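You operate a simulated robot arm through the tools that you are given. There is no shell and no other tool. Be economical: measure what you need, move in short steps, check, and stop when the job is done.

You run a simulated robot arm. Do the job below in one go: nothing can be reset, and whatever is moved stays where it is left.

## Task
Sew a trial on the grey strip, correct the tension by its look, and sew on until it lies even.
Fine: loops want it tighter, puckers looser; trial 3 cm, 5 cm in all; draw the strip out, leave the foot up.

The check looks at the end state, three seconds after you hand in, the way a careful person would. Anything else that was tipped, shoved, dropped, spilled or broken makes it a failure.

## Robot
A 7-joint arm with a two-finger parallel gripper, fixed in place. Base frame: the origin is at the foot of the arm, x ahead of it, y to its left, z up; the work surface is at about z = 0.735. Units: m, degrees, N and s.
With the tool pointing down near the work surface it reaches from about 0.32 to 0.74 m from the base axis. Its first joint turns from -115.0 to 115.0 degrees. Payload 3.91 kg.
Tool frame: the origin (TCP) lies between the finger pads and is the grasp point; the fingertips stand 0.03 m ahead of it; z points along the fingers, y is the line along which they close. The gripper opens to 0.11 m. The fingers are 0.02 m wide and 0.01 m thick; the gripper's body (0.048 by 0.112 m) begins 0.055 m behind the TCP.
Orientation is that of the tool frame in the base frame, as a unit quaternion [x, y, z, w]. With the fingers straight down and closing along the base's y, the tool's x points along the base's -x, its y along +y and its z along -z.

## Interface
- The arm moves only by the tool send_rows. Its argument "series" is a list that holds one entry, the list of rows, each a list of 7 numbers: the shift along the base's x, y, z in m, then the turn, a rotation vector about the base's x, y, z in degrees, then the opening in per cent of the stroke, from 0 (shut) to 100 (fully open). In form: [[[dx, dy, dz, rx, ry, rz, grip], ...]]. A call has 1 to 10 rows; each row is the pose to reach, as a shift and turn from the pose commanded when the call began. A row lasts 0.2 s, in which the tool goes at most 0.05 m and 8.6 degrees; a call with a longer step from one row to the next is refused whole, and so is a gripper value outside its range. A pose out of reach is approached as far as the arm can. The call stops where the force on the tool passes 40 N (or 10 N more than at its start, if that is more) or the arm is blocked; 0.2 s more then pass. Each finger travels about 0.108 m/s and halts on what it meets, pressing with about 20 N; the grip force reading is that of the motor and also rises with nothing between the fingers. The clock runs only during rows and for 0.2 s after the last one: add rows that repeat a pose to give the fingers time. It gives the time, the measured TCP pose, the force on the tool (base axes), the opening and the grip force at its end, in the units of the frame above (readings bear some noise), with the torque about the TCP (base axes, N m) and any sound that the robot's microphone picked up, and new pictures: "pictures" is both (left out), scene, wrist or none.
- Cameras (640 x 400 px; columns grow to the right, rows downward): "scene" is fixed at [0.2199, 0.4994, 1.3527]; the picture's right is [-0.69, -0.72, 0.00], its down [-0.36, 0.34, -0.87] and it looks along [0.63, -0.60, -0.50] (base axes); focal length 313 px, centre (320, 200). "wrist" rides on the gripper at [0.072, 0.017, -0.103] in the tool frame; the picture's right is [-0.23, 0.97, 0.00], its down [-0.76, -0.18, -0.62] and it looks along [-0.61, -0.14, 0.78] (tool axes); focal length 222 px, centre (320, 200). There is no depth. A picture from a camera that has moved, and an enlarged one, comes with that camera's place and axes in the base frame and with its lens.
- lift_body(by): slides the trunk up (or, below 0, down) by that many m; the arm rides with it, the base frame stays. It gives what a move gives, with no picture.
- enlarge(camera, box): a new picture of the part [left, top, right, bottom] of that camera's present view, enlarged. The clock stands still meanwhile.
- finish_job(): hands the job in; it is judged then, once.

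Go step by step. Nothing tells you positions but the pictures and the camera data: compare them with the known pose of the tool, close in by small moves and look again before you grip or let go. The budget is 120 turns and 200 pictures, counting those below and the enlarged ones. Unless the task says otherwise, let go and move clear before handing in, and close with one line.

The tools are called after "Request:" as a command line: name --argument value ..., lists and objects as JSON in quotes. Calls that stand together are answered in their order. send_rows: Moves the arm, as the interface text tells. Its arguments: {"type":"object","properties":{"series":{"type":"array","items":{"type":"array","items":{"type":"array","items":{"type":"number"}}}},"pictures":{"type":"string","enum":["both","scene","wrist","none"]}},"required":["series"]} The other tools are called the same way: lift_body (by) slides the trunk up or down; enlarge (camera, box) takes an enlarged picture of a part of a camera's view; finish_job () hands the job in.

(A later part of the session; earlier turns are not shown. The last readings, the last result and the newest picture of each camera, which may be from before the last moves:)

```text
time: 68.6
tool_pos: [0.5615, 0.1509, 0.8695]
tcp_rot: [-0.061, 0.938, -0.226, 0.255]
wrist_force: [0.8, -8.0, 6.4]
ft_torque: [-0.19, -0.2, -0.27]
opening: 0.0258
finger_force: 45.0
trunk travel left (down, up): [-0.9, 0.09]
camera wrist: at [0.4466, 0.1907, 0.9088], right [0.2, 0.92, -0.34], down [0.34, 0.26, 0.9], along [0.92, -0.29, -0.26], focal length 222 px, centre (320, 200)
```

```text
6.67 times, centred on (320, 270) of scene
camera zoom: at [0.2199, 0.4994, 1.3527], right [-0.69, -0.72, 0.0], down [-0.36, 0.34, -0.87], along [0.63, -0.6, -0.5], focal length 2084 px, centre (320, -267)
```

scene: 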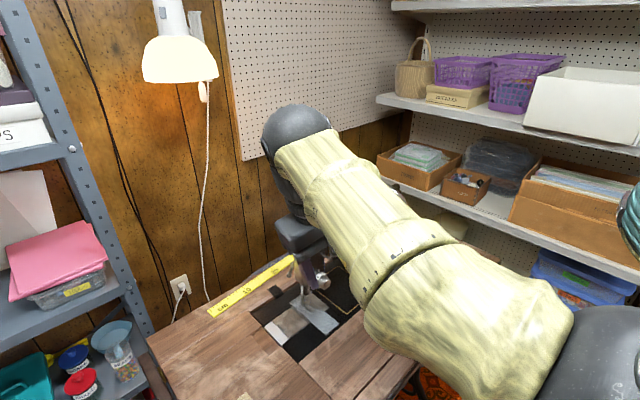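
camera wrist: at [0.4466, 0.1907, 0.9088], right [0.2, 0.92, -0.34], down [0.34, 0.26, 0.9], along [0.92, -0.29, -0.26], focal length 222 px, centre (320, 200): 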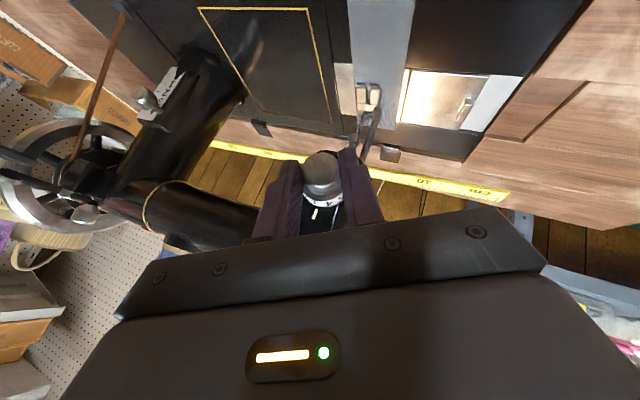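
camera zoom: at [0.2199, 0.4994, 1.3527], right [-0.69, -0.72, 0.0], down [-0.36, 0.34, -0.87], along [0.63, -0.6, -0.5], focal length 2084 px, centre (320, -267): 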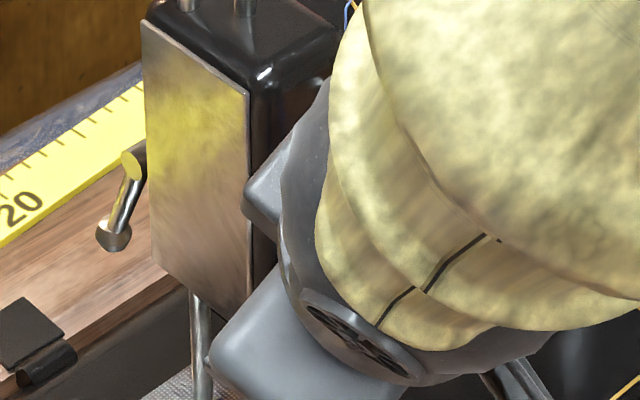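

Gripped (26 mm across). Turning +54° about the knob's axis, about 1.5 numbers tighter.

Request:
send_rows --series '[[[0, -0.0021, 0.0009, 7.7, 0, 0, 10], [0, -0.0044, 0.0015, 15.4, 0, 0, 10], [0, -0.0067, 0.0019, 23.1, 0, 0, 10], [0, -0.009, 0.0019, 30.9, 0, 0, 10], [0, -0.0113, 0.0015, 38.6, 0, 0, 10], [0, -0.0136, 0.0009, 46.3, 0, 0, 10], [0, -0.0157, 0, 54, 0, 0, 10], [0, -0.0157, 0, 54, 0, 0, 10]]]' --pictures "wrist"

Request:
enlarge --camera "wrist" --box '[240, 100, 400, 220]'

```text
time: 70.4
tool_pos: [0.5628, 0.1352, 0.87]
tcp_rot: [0.062, 0.938, 0.226, 0.257]
wrist_force: [-1.8, -17.7, 16.9]
ft_torque: [-0.18, -0.78, -0.33]
opening: 0.0256
finger_force: 45.4
trunk travel left (down, up): [-0.9, 0.09]
camera wrist: at [0.4467, 0.1254, 0.9245], right [0.2, 0.81, 0.55], down [0.34, -0.58, 0.74], along [0.92, 0.04, -0.39], focal length 222 px, centre (320, 200)
```

wrist: 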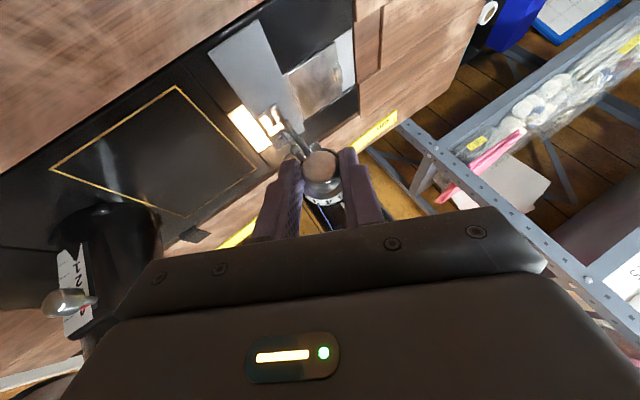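

```text
3.33 times, centred on (320, 160) of wrist
camera zoom: at [0.4467, 0.1254, 0.9245], right [0.2, 0.81, 0.55], down [0.34, -0.58, 0.74], along [0.92, 0.04, -0.39], focal length 740 px, centre (320, 333)
```

zoom: 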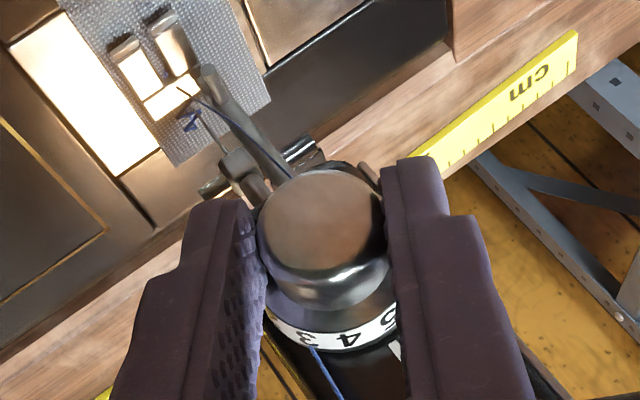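

The dial turned along with the grip. Releasing and backing off along the tool axis.

Request:
send_rows --series '[[[0, 0, 0, 0, 0, 0, 60], [0, 0, 0, 0, 0, 0, 60], [-0.02, -0.0155, 0.031, 0, 0, 0, 60], [-0.04, -0.031, 0.062, 0, 0, 0, 60], [-0.06, -0.035, 0.09, -8, 0, 0, 60], [-0.07, -0.03, 0.11, -16, 0, 0, 60], [-0.07, -0.02, 0.11, -24, 0, 0, 60], [-0.07, -0.02, 0.11, -27, 0, 0, 60]]]' --pictures "wrist"

Request:
enlarge --camera "wrist" --box '[280, 80, 370, 150]'

```text
time: 72.2
tool_pos: [0.4928, 0.1154, 0.9793]
tcp_rot: [0.0, 0.965, -0.001, 0.261]
wrist_force: [0.7, 0.1, -0.1]
ft_torque: [-0.02, 0.01, 0.03]
opening: 0.0659
finger_force: 0.1
trunk travel left (down, up): [-0.9, 0.09]
camera wrist: at [0.3772, 0.1323, 1.0322], right [0.2, 0.97, 0.11], down [0.34, -0.18, 0.92], along [0.92, -0.14, -0.37], focal length 222 px, centre (320, 200)
```

wrist: 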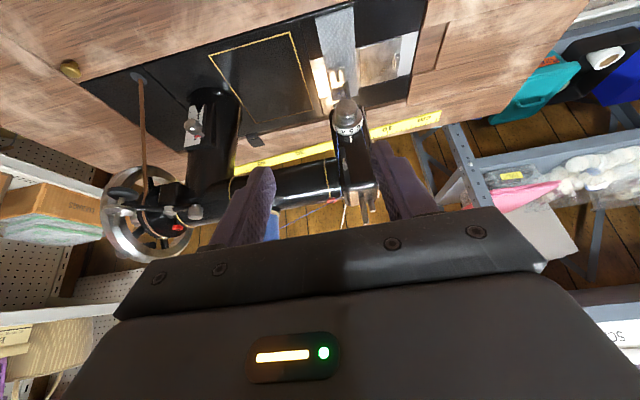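

```text
5.71 times, centred on (325, 115) of wrist
camera zoom: at [0.3772, 0.1323, 1.0322], right [0.2, 0.97, 0.11], down [0.34, -0.18, 0.92], along [0.92, -0.14, -0.37], focal length 1269 px, centre (291, 686)
```

zoom: 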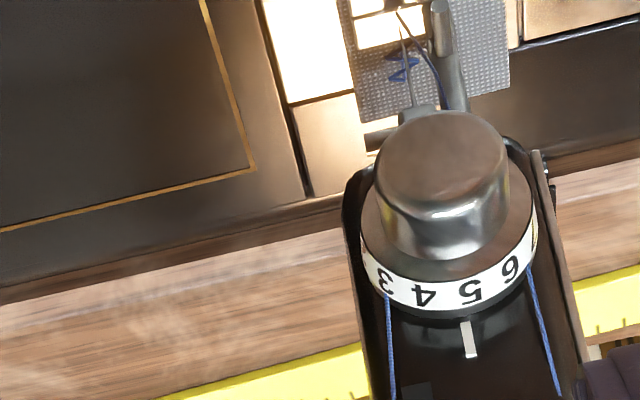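

The dial now reads 5. I'll go back to the crank handle and sew on.

Request:
send_rows --series '[[[0, -0.02, 0.04, 0, 0, 8.6, 60], [-0.02, -0.05, 0.07, 0, 0, 17.2, 60], [-0.02, -0.09, 0.08, 0, 0, 25.8, 60], [-0.01, -0.13, 0.09, 0, 0, 34.4, 60], [0.0, -0.17, 0.09, 0, 0, 43, 60], [0.02, -0.21, 0.09, 0, 0, 51.6, 60], [0.04, -0.25, 0.09, 0, 0, 60.2, 60], [0.07, -0.29, 0.09, 0, 0, 68.8, 60], [0.1, -0.32, 0.09, 0, 0, 77.4, 60], [0.13, -0.345, 0.08, 0, 0, 86, 60]]]' --pictures "none"

Request:
send_rows --series '[[[0.007, -0.008, -0.01, 0, 0, 4, 60], [0.007, -0.008, -0.01, 0, 0, 4, 60]]]' --pictures "wrist"

Request:
enlarge --camera "wrist" --box '[250, 80, 410, 220]'

```text
time: 74.4
tool_pos: [0.6266, -0.2252, 1.0578]
tcp_rot: [-0.659, 0.705, 0.181, 0.19]
wrist_force: [0.5, 0.3, 0.1]
ft_torque: [0.03, 0.04, 0.01]
opening: 0.0659
finger_force: 0.0
trunk travel left (down, up): [-0.9, 0.09]
```

```text
time: 75.0
tool_pos: [0.6286, -0.2363, 1.0504]
tcp_rot: [0.683, -0.682, -0.185, -0.186]
wrist_force: [0.6, -0.1, 0.3]
ft_torque: [0.0, -0.03, 0.0]
opening: 0.0661
finger_force: 0.1
trunk travel left (down, up): [-0.9, 0.09]
camera wrist: at [0.6118, -0.3508, 1.1036], right [-0.97, 0.19, 0.11], down [0.18, 0.34, 0.92], along [0.14, 0.92, -0.37], focal length 222 px, centre (320, 200)
```

wrist: 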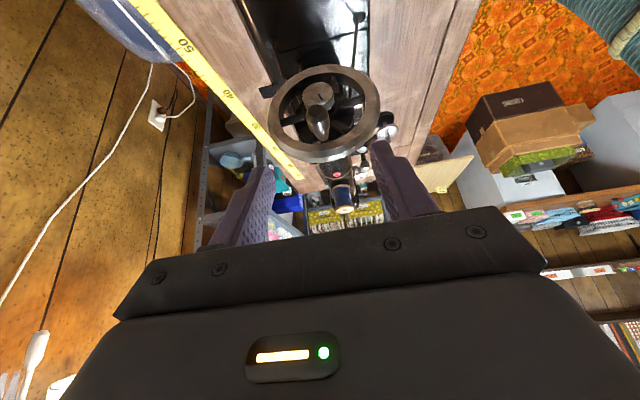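

```text
2.86 times, centred on (330, 150) of wrist
camera zoom: at [0.6118, -0.3508, 1.1036], right [-0.97, 0.19, 0.11], down [0.18, 0.34, 0.92], along [0.14, 0.92, -0.37], focal length 635 px, centre (291, 343)
```

zoom: 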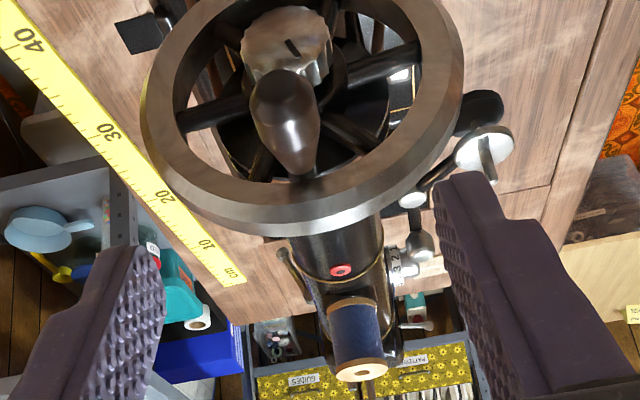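

The handle is still at the top. The fingers seem to have brushed the clutch knob before, so this time I'll grip a little farther out.

Request:
send_rows --series '[[[0, 0.02, -0.035, 0, 0, 0, 60], [0, 0.04, -0.07, 0, 0, 0, 60], [0, 0.047, -0.082, 0, 0, 0, 60], [0, 0.047, -0.082, 0, 0, 0, 35], [0, 0.047, -0.082, 0, 0, 0, 10], [0, 0.047, -0.082, 0, 0, 0, 10]]]' --pictures "wrist"

Request:
enlarge --camera "wrist" --box '[230, 60, 430, 220]'

Request:
enlarge --camera "scene" --box '[290, 270, 350, 330]'

```text
time: 76.4
tool_pos: [0.6313, -0.1891, 0.9664]
tcp_rot: [0.683, -0.682, -0.186, -0.184]
wrist_force: [0.3, 0.8, -1.1]
ft_torque: [-0.14, -0.01, -0.11]
opening: 0.0217
finger_force: 45.1
trunk travel left (down, up): [-0.9, 0.09]
camera wrist: at [0.6131, -0.3034, 1.0195], right [-0.97, 0.2, 0.12], down [0.18, 0.34, 0.92], along [0.14, 0.92, -0.37], focal length 222 px, centre (320, 200)
```

wrist: 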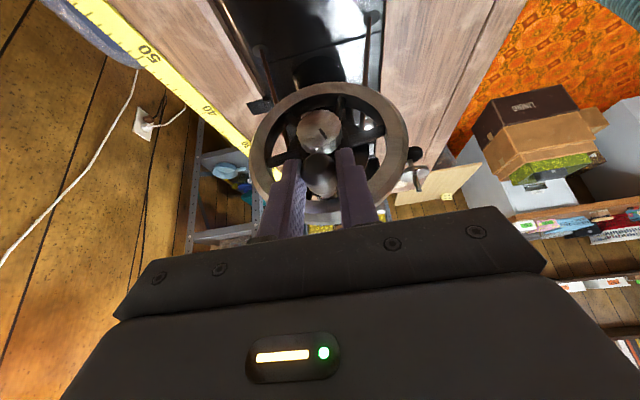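

```text
2.50 times, centred on (330, 140) of wrist
camera zoom: at [0.6131, -0.3034, 1.0195], right [-0.97, 0.2, 0.12], down [0.18, 0.34, 0.92], along [0.14, 0.92, -0.37], focal length 555 px, centre (295, 350)
```

zoom: 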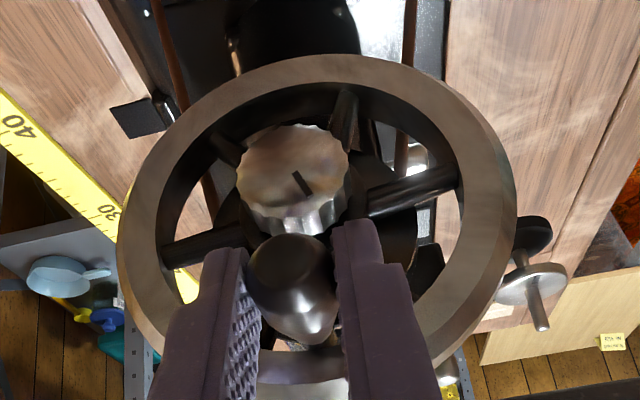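

```text
6.67 times, centred on (320, 300) of scene
camera zoom: at [0.2199, 0.4994, 1.3527], right [-0.69, -0.72, 0.0], down [-0.36, 0.34, -0.87], along [0.63, -0.6, -0.5], focal length 2084 px, centre (320, -467)
```

zoom: 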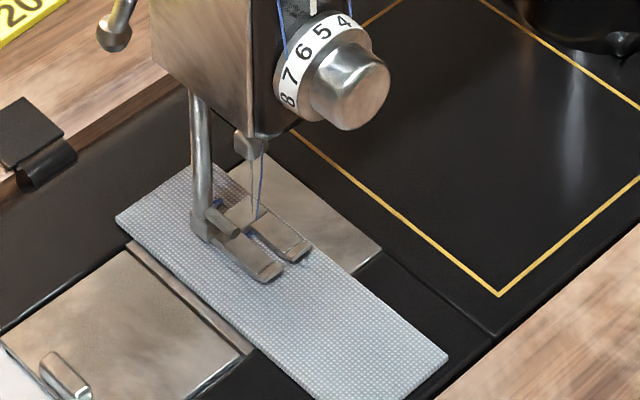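

I'll do four turns at the new tension.

Request:
send_rows --series '[[[-0.0265, 0, -0.0086, 0, 0, 0, 10], [-0.0428, 0, -0.0311, 0, 0, 0, 10], [-0.0428, 0, -0.0589, 0, 0, 0, 10], [-0.0265, 0, -0.0814, 0, 0, 0, 10], [0, 0, -0.09, 0, 0, 0, 10], [0.0265, 0, -0.0814, 0, 0, 0, 10], [0.0428, 0, -0.0589, 0, 0, 0, 10], [0.0428, 0, -0.0311, 0, 0, 0, 10], [0.0265, 0, -0.0086, 0, 0, 0, 10], [0, 0, 0, 0, 0, 0, 10]]]' --pictures "none"

Request:
send_rows --series '[[[-0.0265, 0, -0.0086, 0, 0, 0, 10], [-0.0428, 0, -0.0311, 0, 0, 0, 10], [-0.0428, 0, -0.0589, 0, 0, 0, 10], [-0.0265, 0, -0.0814, 0, 0, 0, 10], [0, 0, -0.09, 0, 0, 0, 10], [0.0265, 0, -0.0814, 0, 0, 0, 10], [0.0428, 0, -0.0589, 0, 0, 0, 10], [0.0428, 0, -0.0311, 0, 0, 0, 10], [0.0265, 0, -0.0086, 0, 0, 0, 10], [0, 0, 0, 0, 0, 0, 10]]]' --pictures "wrist"

Request:
enlarge --camera "scene" --box '[290, 270, 350, 330]'

```text
time: 78.0
tool_pos: [0.6682, -0.1886, 0.9049]
tcp_rot: [-0.683, 0.684, 0.175, 0.189]
wrist_force: [32.2, -12.5, -17.5]
ft_torque: [-0.56, -0.64, -0.36]
opening: 0.0219
finger_force: 45.6
out of reach, approached as far as the arm can: row 6, 7
trunk travel left (down, up): [-0.9, 0.09]
stopped in row 8: the force on the tool passed its limit (the readings are from after the stop); the commanded pose is now the measured one
```

```text
time: 78.8
tool_pos: [0.6351, -0.1939, 0.8522]
tcp_rot: [0.683, -0.682, -0.175, -0.193]
wrist_force: [0.0, 5.1, 17.7]
ft_torque: [0.83, 0.01, 0.38]
opening: 0.0216
finger_force: 44.9
out of reach, approached as far as the arm can: row 1, 2, 3, 4
trunk travel left (down, up): [-0.9, 0.09]
stopped in row 4: the force on the tool passed its limit (the readings are from after the stop); the commanded pose is now the measured one
camera wrist: at [0.6152, -0.3084, 0.9062], right [-0.98, 0.2, 0.09], down [0.16, 0.34, 0.93], along [0.16, 0.92, -0.37], focal length 222 px, centre (320, 200)
```

wrist: 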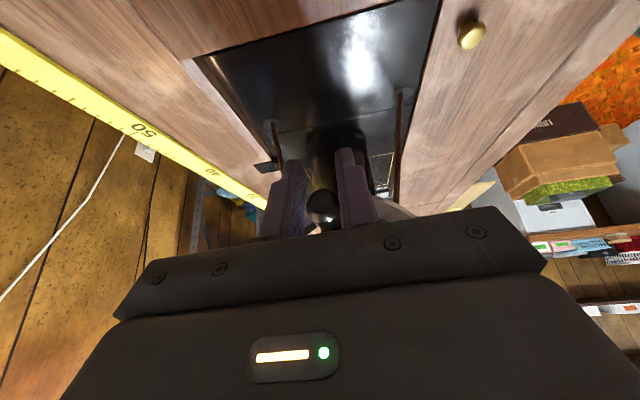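

```text
6.67 times, centred on (320, 300) of scene
camera zoom: at [0.2199, 0.4994, 1.3527], right [-0.69, -0.72, 0.0], down [-0.36, 0.34, -0.87], along [0.63, -0.6, -0.5], focal length 2084 px, centre (320, -467)
```

zoom: 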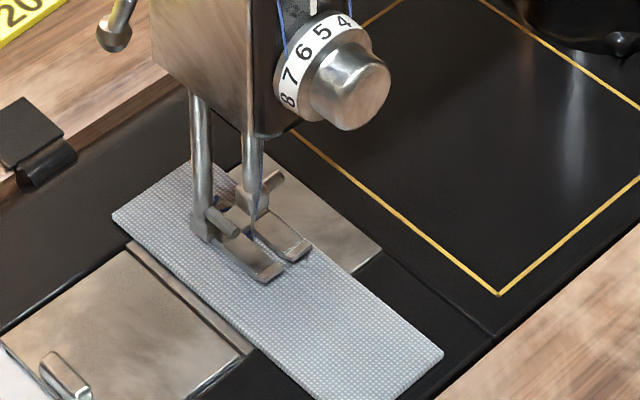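

The raised trunk cost the arm its reach at the back of the circle, and the call stopped. I'll release, retreat upward, and lower the trunk to its original height.

Request:
send_rows --series '[[[0, 0, 0, 0, 0, 0, 60], [0, 0, 0, 0, 0, 0, 60], [0, -0.02, 0.035, 0, 0, 0, 60], [0, -0.045, 0.075, 0, 0, 0, 60], [0, -0.065, 0.115, 0, 0, 0, 60], [0, -0.08, 0.16, 0, 0, 0, 60], [0, -0.08, 0.21, 0, 0, 0, 60], [0, -0.08, 0.255, 0, 0, 0, 60], [0, -0.08, 0.3, 0, 0, 0, 60]]]' --pictures "none"

Request:
lift_body --by -0.2

Request:
send_rows --series '[[[0, 0, 0, 0, 0, 0, 60]]]' --pictures "both"

Request:
enlarge --camera "wrist" --box '[250, 80, 410, 220]'

```text
time: 80.8
tool_pos: [0.6478, -0.2854, 1.1494]
tcp_rot: [-0.683, 0.683, 0.177, 0.191]
wrist_force: [0.4, 0.0, 0.2]
ft_torque: [-0.01, 0.0, -0.02]
opening: 0.0656
finger_force: 0.1
out of reach, approached as far as the arm can: row 3, 4, 5, 6, 7, 8, 9
trunk travel left (down, up): [-0.9, 0.09]
```

```text
time: 83.0
tool_pos: [0.6491, -0.2851, 0.9487]
tcp_rot: [-0.683, 0.683, 0.176, 0.19]
wrist_force: [0.0, -0.5, 1.0]
ft_torque: [-0.01, 0.0, -0.02]
opening: 0.0663
finger_force: 0.1
trunk travel left (down, up): [-0.7, 0.29]
```

```text
time: 83.4
tool_pos: [0.6486, -0.285, 0.9495]
tcp_rot: [-0.683, 0.683, 0.177, 0.19]
wrist_force: [-0.1, 0.7, -0.7]
ft_torque: [0.01, -0.02, -0.02]
opening: 0.0662
finger_force: 0.0
trunk travel left (down, up): [-0.7, 0.29]
camera wrist: at [0.6287, -0.4003, 1.0023], right [-0.97, 0.2, 0.09], down [0.16, 0.35, 0.92], along [0.15, 0.92, -0.37], focal length 222 px, centre (320, 200)
```

scene: 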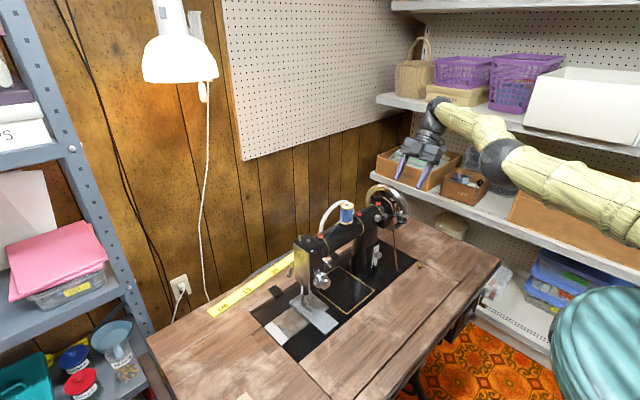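
wrist: 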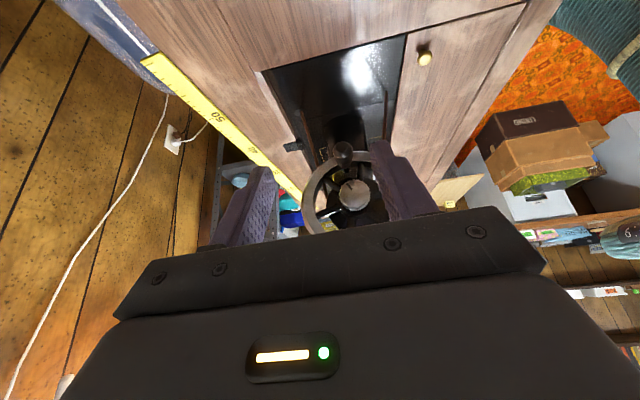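

```text
2.86 times, centred on (330, 150) of wrist
camera zoom: at [0.6287, -0.4003, 1.0023], right [-0.97, 0.2, 0.09], down [0.16, 0.35, 0.92], along [0.15, 0.92, -0.37], focal length 635 px, centre (291, 343)
```

zoom: 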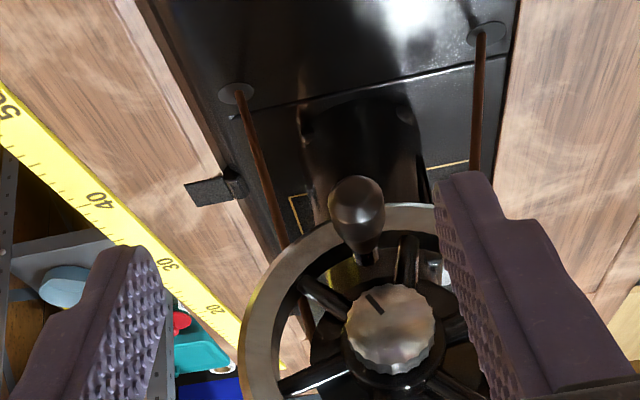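

The handle now sits at the bottom, about (0.632, -0.187, 0.864). I'll re-grip it there with the trunk at its original height.

Request:
send_rows --series '[[[-0.01, 0.03, 0, 0, 0, 0, 60], [-0.0166, 0.056, 0, 0, 0, 0, 60], [-0.0166, 0.076, -0.035, 0, 0, 0, 60], [-0.0166, 0.096, -0.07, 0, 0, 0, 60], [-0.0166, 0.096, -0.07, 0, 0, 0, 60]]]' --pictures "wrist"

Request:
enlarge --camera "wrist" --box '[230, 80, 430, 220]'

```text
time: 84.8
tool_pos: [0.7001, -0.2599, 0.9153]
tcp_rot: [-0.658, 0.714, 0.094, 0.22]
wrist_force: [0.8, 0.4, -0.1]
ft_torque: [0.02, 0.04, 0.02]
opening: 0.0663
finger_force: 0.1
out of reach, approached as far as the arm can: row 1, 2, 3, 4, 5
trunk travel left (down, up): [-0.7, 0.29]
stopped in row 5: the arm was blocked; the commanded pose is now the measured one
camera wrist: at [0.6598, -0.3663, 0.9728], right [-0.95, 0.32, -0.05], down [0.09, 0.4, 0.91], along [0.31, 0.86, -0.4], focal length 222 px, centre (320, 200)
```

wrist: 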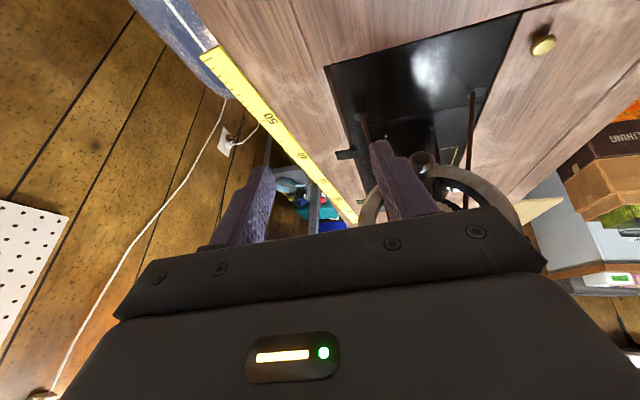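

```text
2.86 times, centred on (330, 150) of wrist
camera zoom: at [0.6598, -0.3663, 0.9728], right [-0.95, 0.32, -0.05], down [0.09, 0.4, 0.91], along [0.31, 0.86, -0.4], focal length 635 px, centre (291, 343)
```

zoom: 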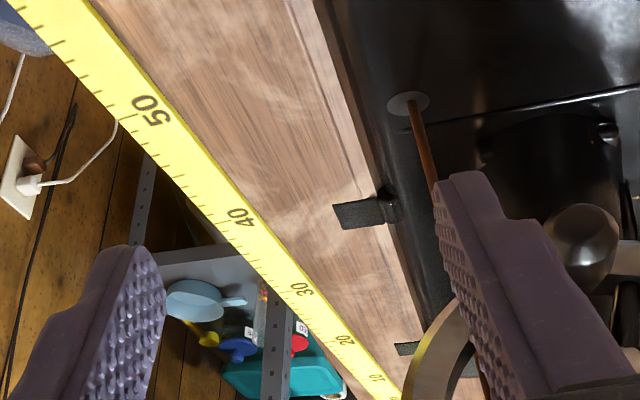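

The arm's posture has drifted to a limit again. I'll back away from the wheel and return to a neutral pose before re-approaching.

Request:
send_rows --series '[[[0, -0.03, 0.02, 0, 0, 0, 60], [-0.01, -0.05, 0.05, 0, 0, 0, 60], [-0.03, -0.06, 0.09, 0, 0, 0, 60], [-0.06, -0.06, 0.12, 0, 0, 0, 60], [-0.1, -0.06, 0.14, 0, 0, 0, 60]]]' --pictures "scene"

```text
time: 86.0
tool_pos: [0.5965, -0.3198, 1.056]
tcp_rot: [-0.658, 0.714, 0.094, 0.221]
wrist_force: [-0.3, 0.0, 0.3]
ft_torque: [0.03, 0.02, -0.01]
opening: 0.066
finger_force: 0.1
out of reach, approached as far as the arm can: row 2
trunk travel left (down, up): [-0.7, 0.29]
```

scene: 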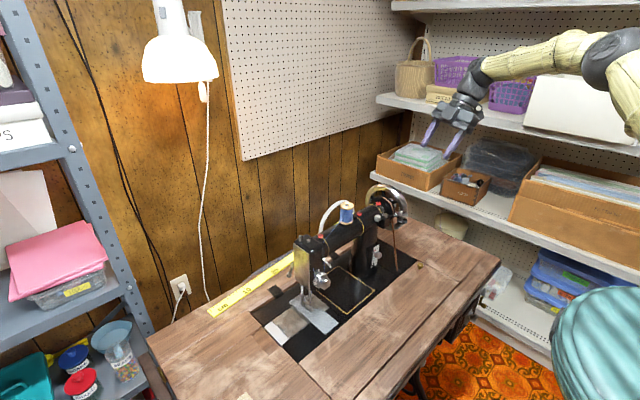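

Request:
send_rows --series '[[[-0.02, 0.01, 0.01, 0, 0, -8.5, 60], [-0.04, 0.03, 0.02, 0, 0, -17, 60], [-0.06, 0.06, 0.02, 0, 0, -25.5, 60], [-0.08, 0.09, 0.03, 0, 0, -34, 60], [-0.1, 0.13, 0.04, 0, 0, -42.5, 60], [-0.12, 0.17, 0.05, 0, 0, -51, 60], [-0.13, 0.21, 0.06, 0, 0, -59.5, 60], [-0.14, 0.25, 0.07, 0, 0, -68, 60], [-0.14, 0.29, 0.08, 0, 0, -76.5, 60], [-0.14, 0.32, 0.08, 0, 0, -85, 60]]]' --pictures "none"

```text
time: 88.2
tool_pos: [0.4577, 0.0017, 1.1367]
tcp_rot: [-0.008, 0.971, -0.08, 0.227]
wrist_force: [-0.4, 0.8, 0.0]
ft_torque: [0.02, -0.02, -0.01]
opening: 0.0661
finger_force: 0.0
trunk travel left (down, up): [-0.7, 0.29]
```

Request:
send_rows --series '[[[-0.01, -0.03, -0.02, 4.5, -1.8, 0.7, 60], [-0.02, -0.06, -0.04, 9.1, -3.7, 1.5, 60], [-0.03, -0.1, -0.06, 9.1, -3.7, 1.5, 60], [-0.03, -0.14, -0.08, 9.1, -3.7, 1.5, 60], [-0.03, -0.18, -0.09, 9.1, -3.7, 1.5, 60], [-0.03, -0.21, -0.09, 9.1, -3.7, 1.5, 60]]]' --pictures "none"

Request:
send_rows --series '[[[0.01, -0.02, 0.0, 0, 0, 8.5, 60], [0.02, -0.04, 0.01, 0, 0, 17, 60], [0.03, -0.07, 0.02, 0, 0, 25.5, 60], [0.04, -0.1, 0.03, 0, 0, 34, 60], [0.05, -0.13, 0.03, 0, 0, 42.5, 60], [0.06, -0.16, 0.03, 0, 0, 51, 60], [0.06, -0.18, 0.03, 0, 0, 57, 60]]]' --pictures "none"

Request:
send_rows --series '[[[0.03, 0.03, 0, 0, 0, 8.25, 60], [0.06, 0.06, 0, 0, 0, 16.5, 60], [0.09, 0.09, 0, 0, 0, 24.75, 60], [0.12, 0.12, 0, 0, 0, 33, 60], [0.137, 0.14, -0.01, 0, 0, 33, 60], [0.137, 0.14, -0.01, 0, 0, 33, 60]]]' --pictures "scene"

```text
time: 89.6
tool_pos: [0.4288, -0.2118, 1.0468]
tcp_rot: [0.005, 0.966, 0.001, 0.257]
wrist_force: [-0.1, 1.0, 0.1]
ft_torque: [0.01, 0.0, -0.02]
opening: 0.0661
finger_force: 0.1
trunk travel left (down, up): [-0.7, 0.29]
```

```text
time: 91.2
tool_pos: [0.4871, -0.3906, 1.0767]
tcp_rot: [-0.457, 0.851, 0.125, 0.226]
wrist_force: [-0.8, 0.3, -0.1]
ft_torque: [-0.01, -0.01, 0.01]
opening: 0.0658
finger_force: 0.0
trunk travel left (down, up): [-0.7, 0.29]
```

```text
time: 92.6
tool_pos: [0.6257, -0.2498, 1.0661]
tcp_rot: [-0.68, 0.687, 0.183, 0.181]
wrist_force: [-0.1, -0.1, 0.2]
ft_torque: [0.0, -0.03, 0.03]
opening: 0.0661
finger_force: 0.2
trunk travel left (down, up): [-0.7, 0.29]
```

scene: 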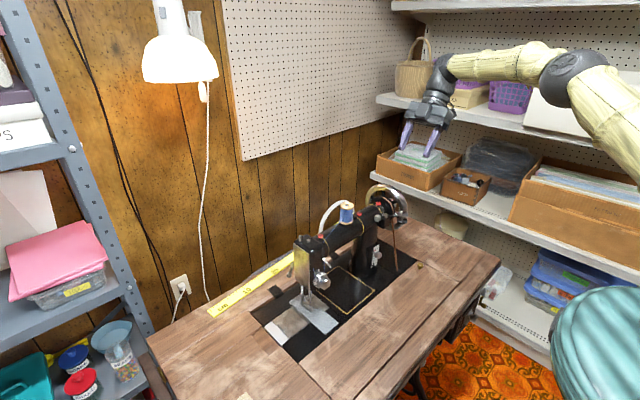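

The posture is now like the first grasp. Descending to the handle at the bottom.

Request:
send_rows --series '[[[0.002, 0.0, -0.045, 0, 0, 0, 60], [0.004, 0.01, -0.085, 0, 0, 0, 60], [0.006, 0.021, -0.117, 0, 0, 0, 60], [0.006, 0.041, -0.152, 0, 0, 0, 60], [0.006, 0.051, -0.17, 0, 0, 0, 60], [0.006, 0.061, -0.1866, 0, 0, 0, 60]]]' --pictures "wrist"

Request:
enlarge --camera "wrist" --box '[230, 80, 430, 220]'

```text
time: 94.0
tool_pos: [0.6302, -0.1869, 0.88]
tcp_rot: [-0.68, 0.687, 0.183, 0.183]
wrist_force: [0.4, 1.0, 0.4]
ft_torque: [-0.02, -0.06, 0.01]
opening: 0.0659
finger_force: 0.1
trunk travel left (down, up): [-0.7, 0.29]
camera wrist: at [0.6118, -0.3011, 0.9338], right [-0.97, 0.21, 0.12], down [0.19, 0.35, 0.92], along [0.15, 0.91, -0.38], focal length 222 px, centre (320, 200)
```

wrist: 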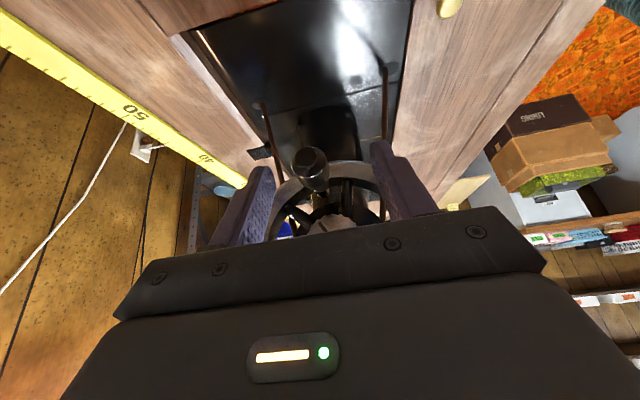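

```text
2.86 times, centred on (330, 150) of wrist
camera zoom: at [0.6118, -0.3011, 0.9338], right [-0.97, 0.21, 0.12], down [0.19, 0.35, 0.92], along [0.15, 0.91, -0.38], focal length 635 px, centre (291, 343)
```

zoom: 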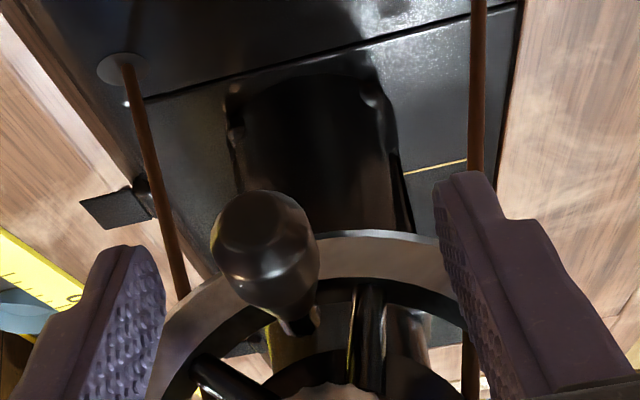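

The handle is between the fingers. I'll shift slightly, close, and bring the handle up to the top, finishing stitch 10.

Request:
send_rows --series '[[[0.003, 0, -0.006, 0, 0, 0, 40], [0.003, 0, -0.006, 0, 0, 0, 10], [0.003, 0, -0.006, 0, 0, 0, 10], [0.0284, 0, 0.0053, 0, 0, 0, 10], [0.0423, 0, 0.0294, 0, 0, 0, 10], [0.0394, 0, 0.057, 0, 0, 0, 10], [0.0208, 0, 0.0777, 0, 0, 0, 10], [-0.0017, 0, 0.0838, 0, 0, 0, 10], [-0.0017, 0, 0.0838, 0, 0, 0, 10]]]' --pictures "wrist"

Request:
enlarge --camera "scene" --box '[290, 270, 350, 330]'

```text
time: 96.0
tool_pos: [0.6259, -0.1869, 0.9656]
tcp_rot: [-0.68, 0.686, 0.183, 0.182]
wrist_force: [-0.4, 3.1, 19.6]
ft_torque: [0.39, 0.0, 0.78]
opening: 0.0215
finger_force: 44.9
trunk travel left (down, up): [-0.7, 0.29]
camera wrist: at [0.6078, -0.3011, 1.0191], right [-0.97, 0.2, 0.12], down [0.18, 0.35, 0.92], along [0.15, 0.92, -0.38], focal length 222 px, centre (320, 200)
```

wrist: 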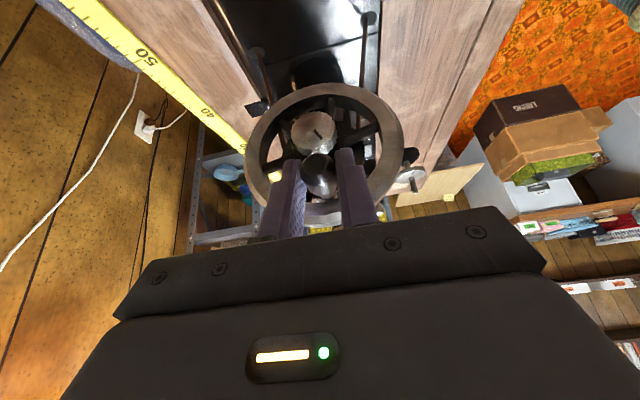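

```text
6.67 times, centred on (320, 300) of scene
camera zoom: at [0.2199, 0.4994, 1.3527], right [-0.69, -0.72, 0.0], down [-0.36, 0.34, -0.87], along [0.63, -0.6, -0.5], focal length 2084 px, centre (320, -467)
```

zoom: 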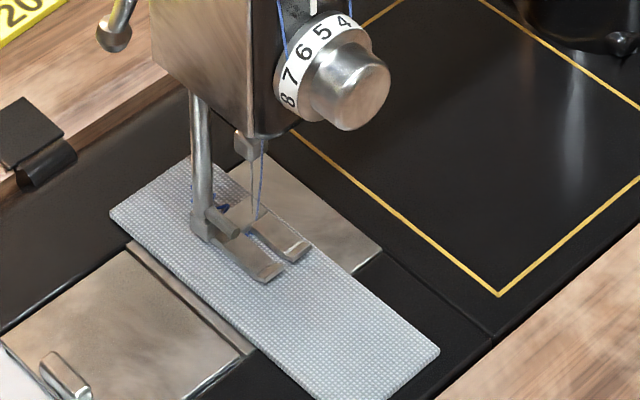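

Stitch 10 is done (34 mm). One full turn, checking reach, then more.

Request:
send_rows --series '[[[-0.0265, 0, -0.0086, 0, 0, 0, 10], [-0.0428, 0, -0.0311, 0, 0, 0, 10], [-0.0428, 0, -0.0589, 0, 0, 0, 10], [-0.0265, 0, -0.0814, 0, 0, 0, 10], [0, 0, -0.09, 0, 0, 0, 10], [0.0265, 0, -0.0814, 0, 0, 0, 10], [0.0428, 0, -0.0589, 0, 0, 0, 10], [0.0428, 0, -0.0311, 0, 0, 0, 10], [0.0265, 0, -0.0086, 0, 0, 0, 10], [0, 0, 0, 0, 0, 0, 10]]]' --pictures "none"

```text
time: 98.2
tool_pos: [0.6262, -0.186, 0.966]
tcp_rot: [-0.68, 0.686, 0.184, 0.181]
wrist_force: [-1.9, 13.0, 11.5]
ft_torque: [0.74, 0.0, 0.78]
opening: 0.0216
finger_force: 44.4
trunk travel left (down, up): [-0.7, 0.29]
```

Request:
send_rows --series '[[[-0.0265, 0, -0.0086, 0, 0, 0, 10], [-0.0428, 0, -0.0311, 0, 0, 0, 10], [-0.0428, 0, -0.0589, 0, 0, 0, 10], [-0.0265, 0, -0.0814, 0, 0, 0, 10], [0, 0, -0.09, 0, 0, 0, 10], [0.0265, 0, -0.0814, 0, 0, 0, 10], [0.0428, 0, -0.0589, 0, 0, 0, 10], [0.0428, 0, -0.0311, 0, 0, 0, 10], [0.0265, 0, -0.0086, 0, 0, 0, 10], [0, 0, 0, 0, 0, 0, 10]]]' --pictures "none"

Request:
send_rows --series '[[[-0.0265, 0, -0.0086, 0, 0, 0, 10], [-0.0428, 0, -0.0311, 0, 0, 0, 10], [-0.0428, 0, -0.0589, 0, 0, 0, 10], [-0.0265, 0, -0.0814, 0, 0, 0, 10], [0, 0, -0.09, 0, 0, 0, 10], [0.0265, 0, -0.0814, 0, 0, 0, 10], [0.0428, 0, -0.0589, 0, 0, 0, 10], [0.0428, 0, -0.0311, 0, 0, 0, 10], [0.0265, 0, -0.0086, 0, 0, 0, 10], [0, 0, 0, 0, 0, 0, 10]]]' --pictures "wrist"

Request:
enlarge --camera "scene" --box '[290, 270, 350, 330]'

Request:
enlarge --camera "scene" --box '[300, 280, 322, 300]'

```text
time: 100.4
tool_pos: [0.6269, -0.1873, 0.9649]
tcp_rot: [-0.68, 0.687, 0.182, 0.181]
wrist_force: [-1.3, 5.1, 12.0]
ft_torque: [0.72, 0.01, 0.82]
opening: 0.0216
finger_force: 45.5
trunk travel left (down, up): [-0.7, 0.29]
```

```text
time: 102.6
tool_pos: [0.6267, -0.1866, 0.9648]
tcp_rot: [-0.68, 0.686, 0.184, 0.181]
wrist_force: [-1.2, 12.6, 12.5]
ft_torque: [0.23, 0.03, 0.51]
opening: 0.0217
finger_force: 45.2
trunk travel left (down, up): [-0.7, 0.29]
camera wrist: at [0.6088, -0.301, 1.0192], right [-0.97, 0.2, 0.12], down [0.19, 0.35, 0.92], along [0.15, 0.92, -0.38], focal length 222 px, centre (320, 200)
```

wrist: 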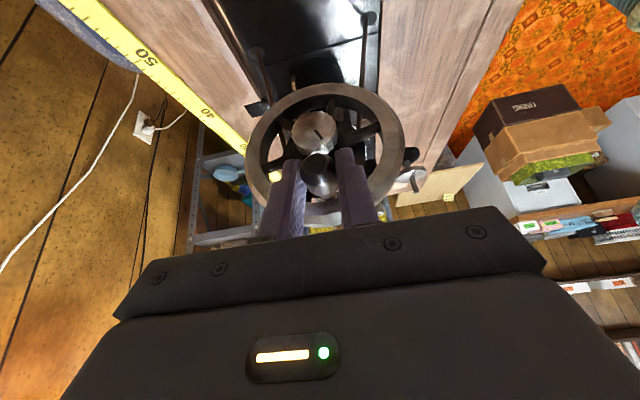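

```text
6.67 times, centred on (320, 300) of scene
camera zoom: at [0.2199, 0.4994, 1.3527], right [-0.69, -0.72, 0.0], down [-0.36, 0.34, -0.87], along [0.63, -0.6, -0.5], focal length 2084 px, centre (320, -467)
```

zoom: 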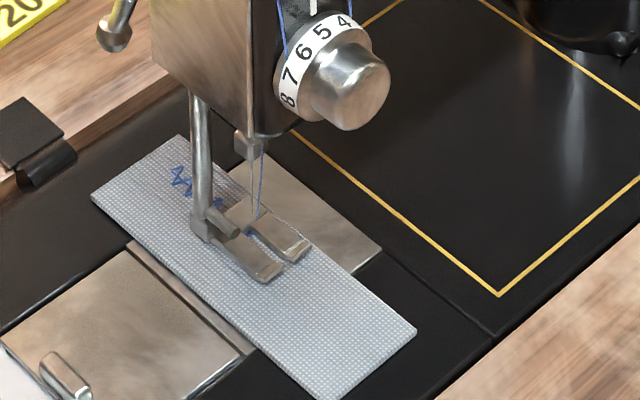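

```text
16.00 times, centred on (311, 290) of scene
camera zoom: at [0.2199, 0.4994, 1.3527], right [-0.69, -0.72, 0.0], down [-0.36, 0.34, -0.87], along [0.63, -0.6, -0.5], focal length 5002 px, centre (464, -1240)
```

zoom: 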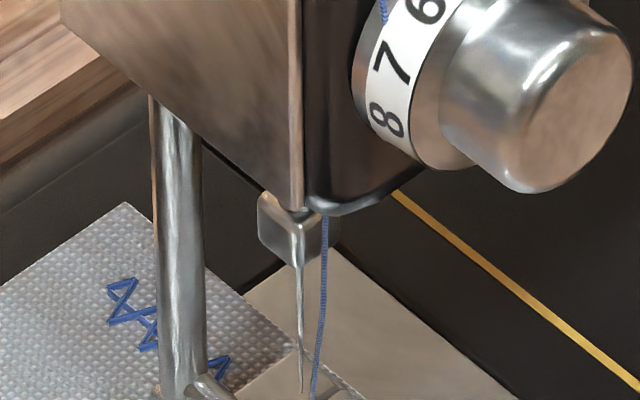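

13 stitches, about 44 mm. I'll let go and look at the new stitches from the front right.

Request:
send_rows --series '[[[0, 0, 0, 0, 0, 0, 60], [0, 0, 0, 0, 0, 0, 60], [0, -0.02, 0.035, 0, 0, 0, 60], [0, -0.045, 0.075, 0, 0, 0, 60], [0, -0.065, 0.11, 0, 0, 0, 60]]]' --pictures "none"

Request:
send_rows --series '[[[-0.03, 0.0, 0, 0, 0, -8, 60], [-0.06, 0.01, 0, 0, 0, -16, 60], [-0.09, 0.03, 0, 0, 0, -24, 60], [-0.12, 0.06, 0, 0, 0, -32, 60], [-0.14, 0.1, 0, 0, 0, -40, 60], [-0.16, 0.14, -0.01, 0, 0, -46, 60], [-0.165, 0.18, -0.03, 0, 0, -46, 60], [-0.165, 0.22, -0.05, 0, 0, -46, 60], [-0.165, 0.22, -0.09, 0, 0, -46, 60], [-0.165, 0.22, -0.12, 0, 0, -46, 60]]]' --pictures "wrist"

```text
time: 103.8
tool_pos: [0.63, -0.2541, 1.0762]
tcp_rot: [-0.68, 0.686, 0.184, 0.181]
wrist_force: [0.1, 0.0, 0.4]
ft_torque: [-0.02, -0.03, -0.01]
opening: 0.0658
finger_force: 0.1
trunk travel left (down, up): [-0.7, 0.29]
```

```text
time: 106.0
tool_pos: [0.4645, -0.0334, 0.9539]
tcp_rot: [-0.357, 0.898, 0.098, 0.239]
wrist_force: [-0.1, -0.2, -0.6]
ft_torque: [0.01, -0.02, 0.03]
opening: 0.0661
finger_force: 0.0
trunk travel left (down, up): [-0.7, 0.29]
camera wrist: at [0.3692, -0.1007, 1.0098], right [-0.53, 0.84, 0.12], down [0.38, 0.11, 0.92], along [0.76, 0.53, -0.38], focal length 222 px, centre (320, 200)
```

wrist: 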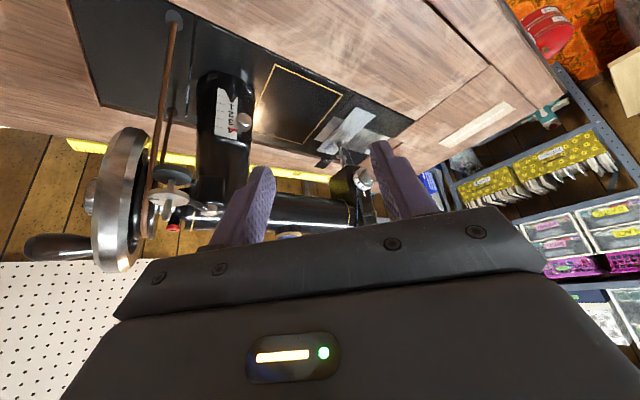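

Request:
enlarge --camera "wrist" --box '[325, 130, 355, 165]'

Request:
enlarge --camera "wrist" --box '[320, 139, 344, 163]'

```text
11.43 times, centred on (340, 148) of wrist
camera zoom: at [0.3692, -0.1007, 1.0098], right [-0.53, 0.84, 0.12], down [0.38, 0.11, 0.92], along [0.76, 0.53, -0.38], focal length 2538 px, centre (91, 800)
```

zoom: 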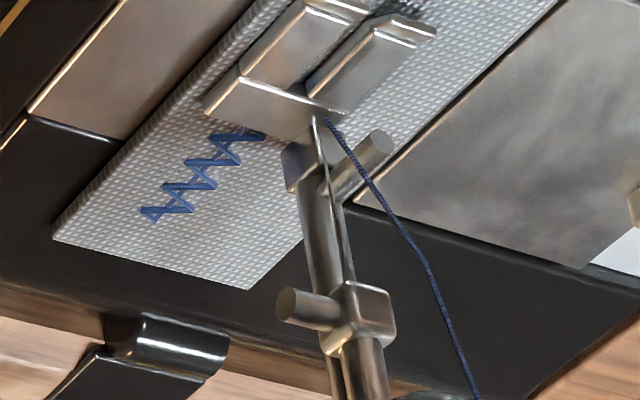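

```text
16.00 times, centred on (332, 151) of wrist
camera zoom: at [0.3692, -0.1007, 1.0098], right [-0.53, 0.84, 0.12], down [0.38, 0.11, 0.92], along [0.76, 0.53, -0.38], focal length 3554 px, centre (128, 984)
```

zoom: 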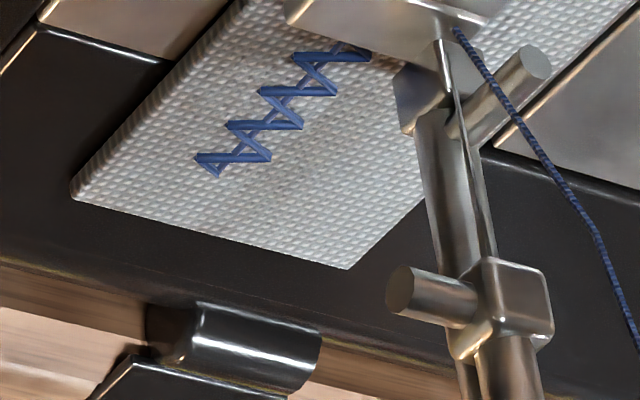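

Only the trial stitches have come out from under the foot so far. I'll look at the needle area for the newest ones.

Request:
enlarge --camera "scene" --box '[308, 292, 328, 312]'

Request:
enlarge --camera "wrist" --box '[340, 120, 360, 142]'

```text
16.00 times, centred on (318, 302) of scene
camera zoom: at [0.2199, 0.4994, 1.3527], right [-0.69, -0.72, 0.0], down [-0.36, 0.34, -0.87], along [0.63, -0.6, -0.5], focal length 5002 px, centre (352, -1432)
```

zoom: 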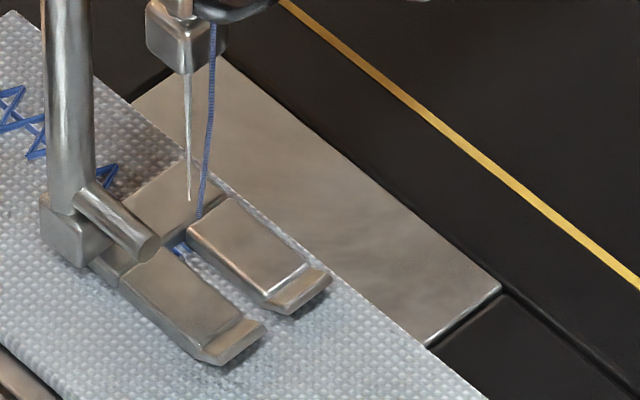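

```text
16.00 times, centred on (350, 131) of wrist
camera zoom: at [0.3692, -0.1007, 1.0098], right [-0.53, 0.84, 0.12], down [0.38, 0.11, 0.92], along [0.76, 0.53, -0.38], focal length 3554 px, centre (-160, 1304)
```

zoom: 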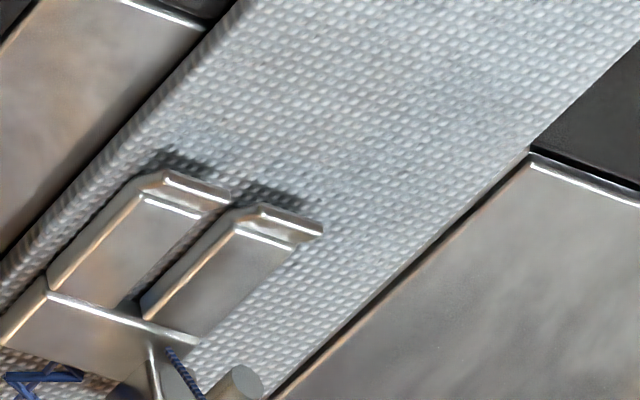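

The stitch at the needle now lies flat rather than looped. Measured at the cloth the seam is about 39 mm long so far; I'll go back and sew three more, which should bring the new stitches into view.

Request:
send_rows --series '[[[0, 0, 0.03, 0, 0, 0, 60], [0, 0, 0.07, 0, 0, 0, 60], [0, -0.04, 0.09, 0, 0, 0, 60], [0, -0.08, 0.11, 0, 0, 0, 60], [0.02, -0.12, 0.12, 0, 0, 8, 60], [0.05, -0.15, 0.12, 0, 0, 16, 60], [0.08, -0.18, 0.12, 0, 0, 24, 60], [0.11, -0.2, 0.12, 0, 0, 32, 60], [0.14, -0.22, 0.12, 0, 0, 40, 60], [0.165, -0.22, 0.12, 0, 0, 46, 60]]]' --pictures "none"

Request:
send_rows --series '[[[0, 0.02, -0.035, 0, 0, 0, 60], [0, 0.045, -0.075, 0, 0, 0, 60], [0, 0.065, -0.11, 0, 0, 0, 60], [0, 0.065, -0.11, 0, 0, 0, 60]]]' --pictures "wrist"

Request:
enlarge --camera "wrist" --box '[230, 60, 430, 220]'

```text
time: 108.2
tool_pos: [0.6299, -0.2527, 1.0728]
tcp_rot: [-0.681, 0.685, 0.185, 0.181]
wrist_force: [-0.5, 0.1, 0.8]
ft_torque: [0.01, 0.02, -0.03]
opening: 0.0661
finger_force: 0.2
trunk travel left (down, up): [-0.7, 0.29]
```

```text
time: 109.2
tool_pos: [0.6285, -0.1876, 0.9627]
tcp_rot: [-0.679, 0.687, 0.183, 0.182]
wrist_force: [-0.8, -0.9, 0.2]
ft_torque: [-0.03, 0.03, -0.02]
opening: 0.0659
finger_force: 0.1
trunk travel left (down, up): [-0.7, 0.29]
camera wrist: at [0.6101, -0.3019, 1.0166], right [-0.97, 0.21, 0.12], down [0.19, 0.35, 0.92], along [0.15, 0.91, -0.38], focal length 222 px, centre (320, 200)
```

wrist: 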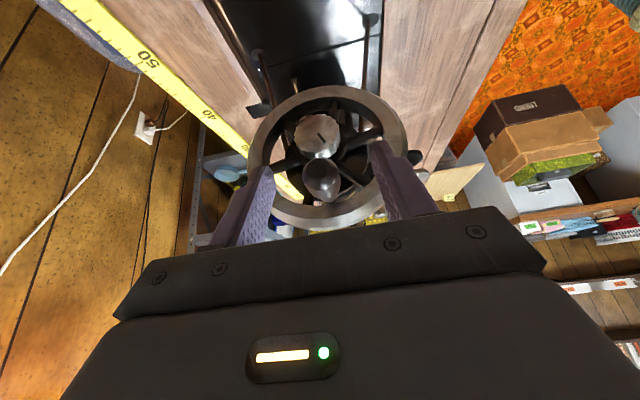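

```text
2.50 times, centred on (330, 140) of wrist
camera zoom: at [0.6101, -0.3019, 1.0166], right [-0.97, 0.21, 0.12], down [0.19, 0.35, 0.92], along [0.15, 0.91, -0.38], focal length 555 px, centre (295, 350)
```

zoom: 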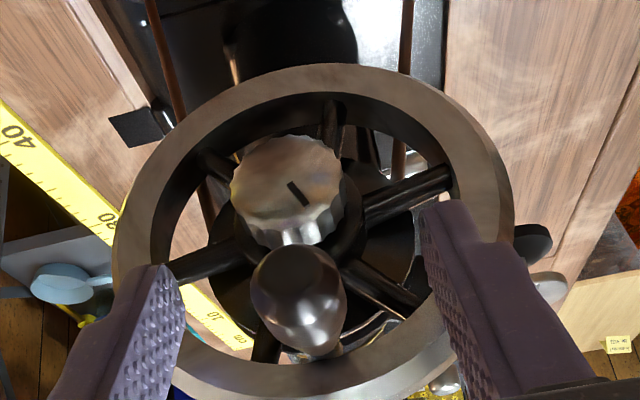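

Handle centred at the top again. I'll close and make three more turns.

Request:
send_rows --series '[[[0, 0, 0, 0, 0, 0, 35], [0, 0, 0, 0, 0, 0, 10], [0, 0, 0, 0, 0, 0, 10]]]' --pictures "none"

Request:
send_rows --series '[[[-0.0265, 0, -0.0086, 0, 0, 0, 10], [-0.0428, 0, -0.0311, 0, 0, 0, 10], [-0.0428, 0, -0.0589, 0, 0, 0, 10], [-0.0265, 0, -0.0814, 0, 0, 0, 10], [0, 0, -0.09, 0, 0, 0, 10], [0.0265, 0, -0.0814, 0, 0, 0, 10], [0.0428, 0, -0.0589, 0, 0, 0, 10], [0.0428, 0, -0.0311, 0, 0, 0, 10], [0.0265, 0, -0.0086, 0, 0, 0, 10], [0, 0, 0, 0, 0, 0, 10]]]' --pictures "none"

Request:
enlarge --camera "scene" --box '[300, 282, 328, 310]'

```text
time: 110.0
tool_pos: [0.6283, -0.1874, 0.9631]
tcp_rot: [-0.68, 0.686, 0.184, 0.181]
wrist_force: [0.9, 0.2, -1.1]
ft_torque: [0.14, 0.01, 0.73]
opening: 0.0217
finger_force: 44.5
trunk travel left (down, up): [-0.7, 0.29]
```

```text
time: 112.2
tool_pos: [0.6265, -0.1878, 0.962]
tcp_rot: [-0.68, 0.686, 0.185, 0.181]
wrist_force: [-1.5, -0.5, 0.4]
ft_torque: [-0.56, 0.02, 0.92]
opening: 0.0218
finger_force: 45.2
trunk travel left (down, up): [-0.7, 0.29]
```

```text
14.29 times, centred on (314, 296) of scene
camera zoom: at [0.2199, 0.4994, 1.3527], right [-0.69, -0.72, 0.0], down [-0.36, 0.34, -0.87], along [0.63, -0.6, -0.5], focal length 4466 px, centre (406, -1171)
```

zoom: 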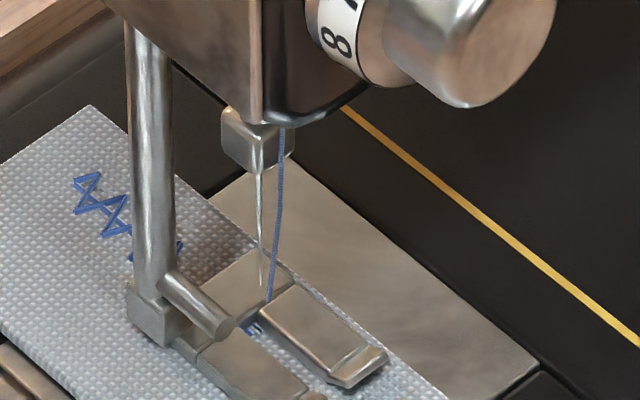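

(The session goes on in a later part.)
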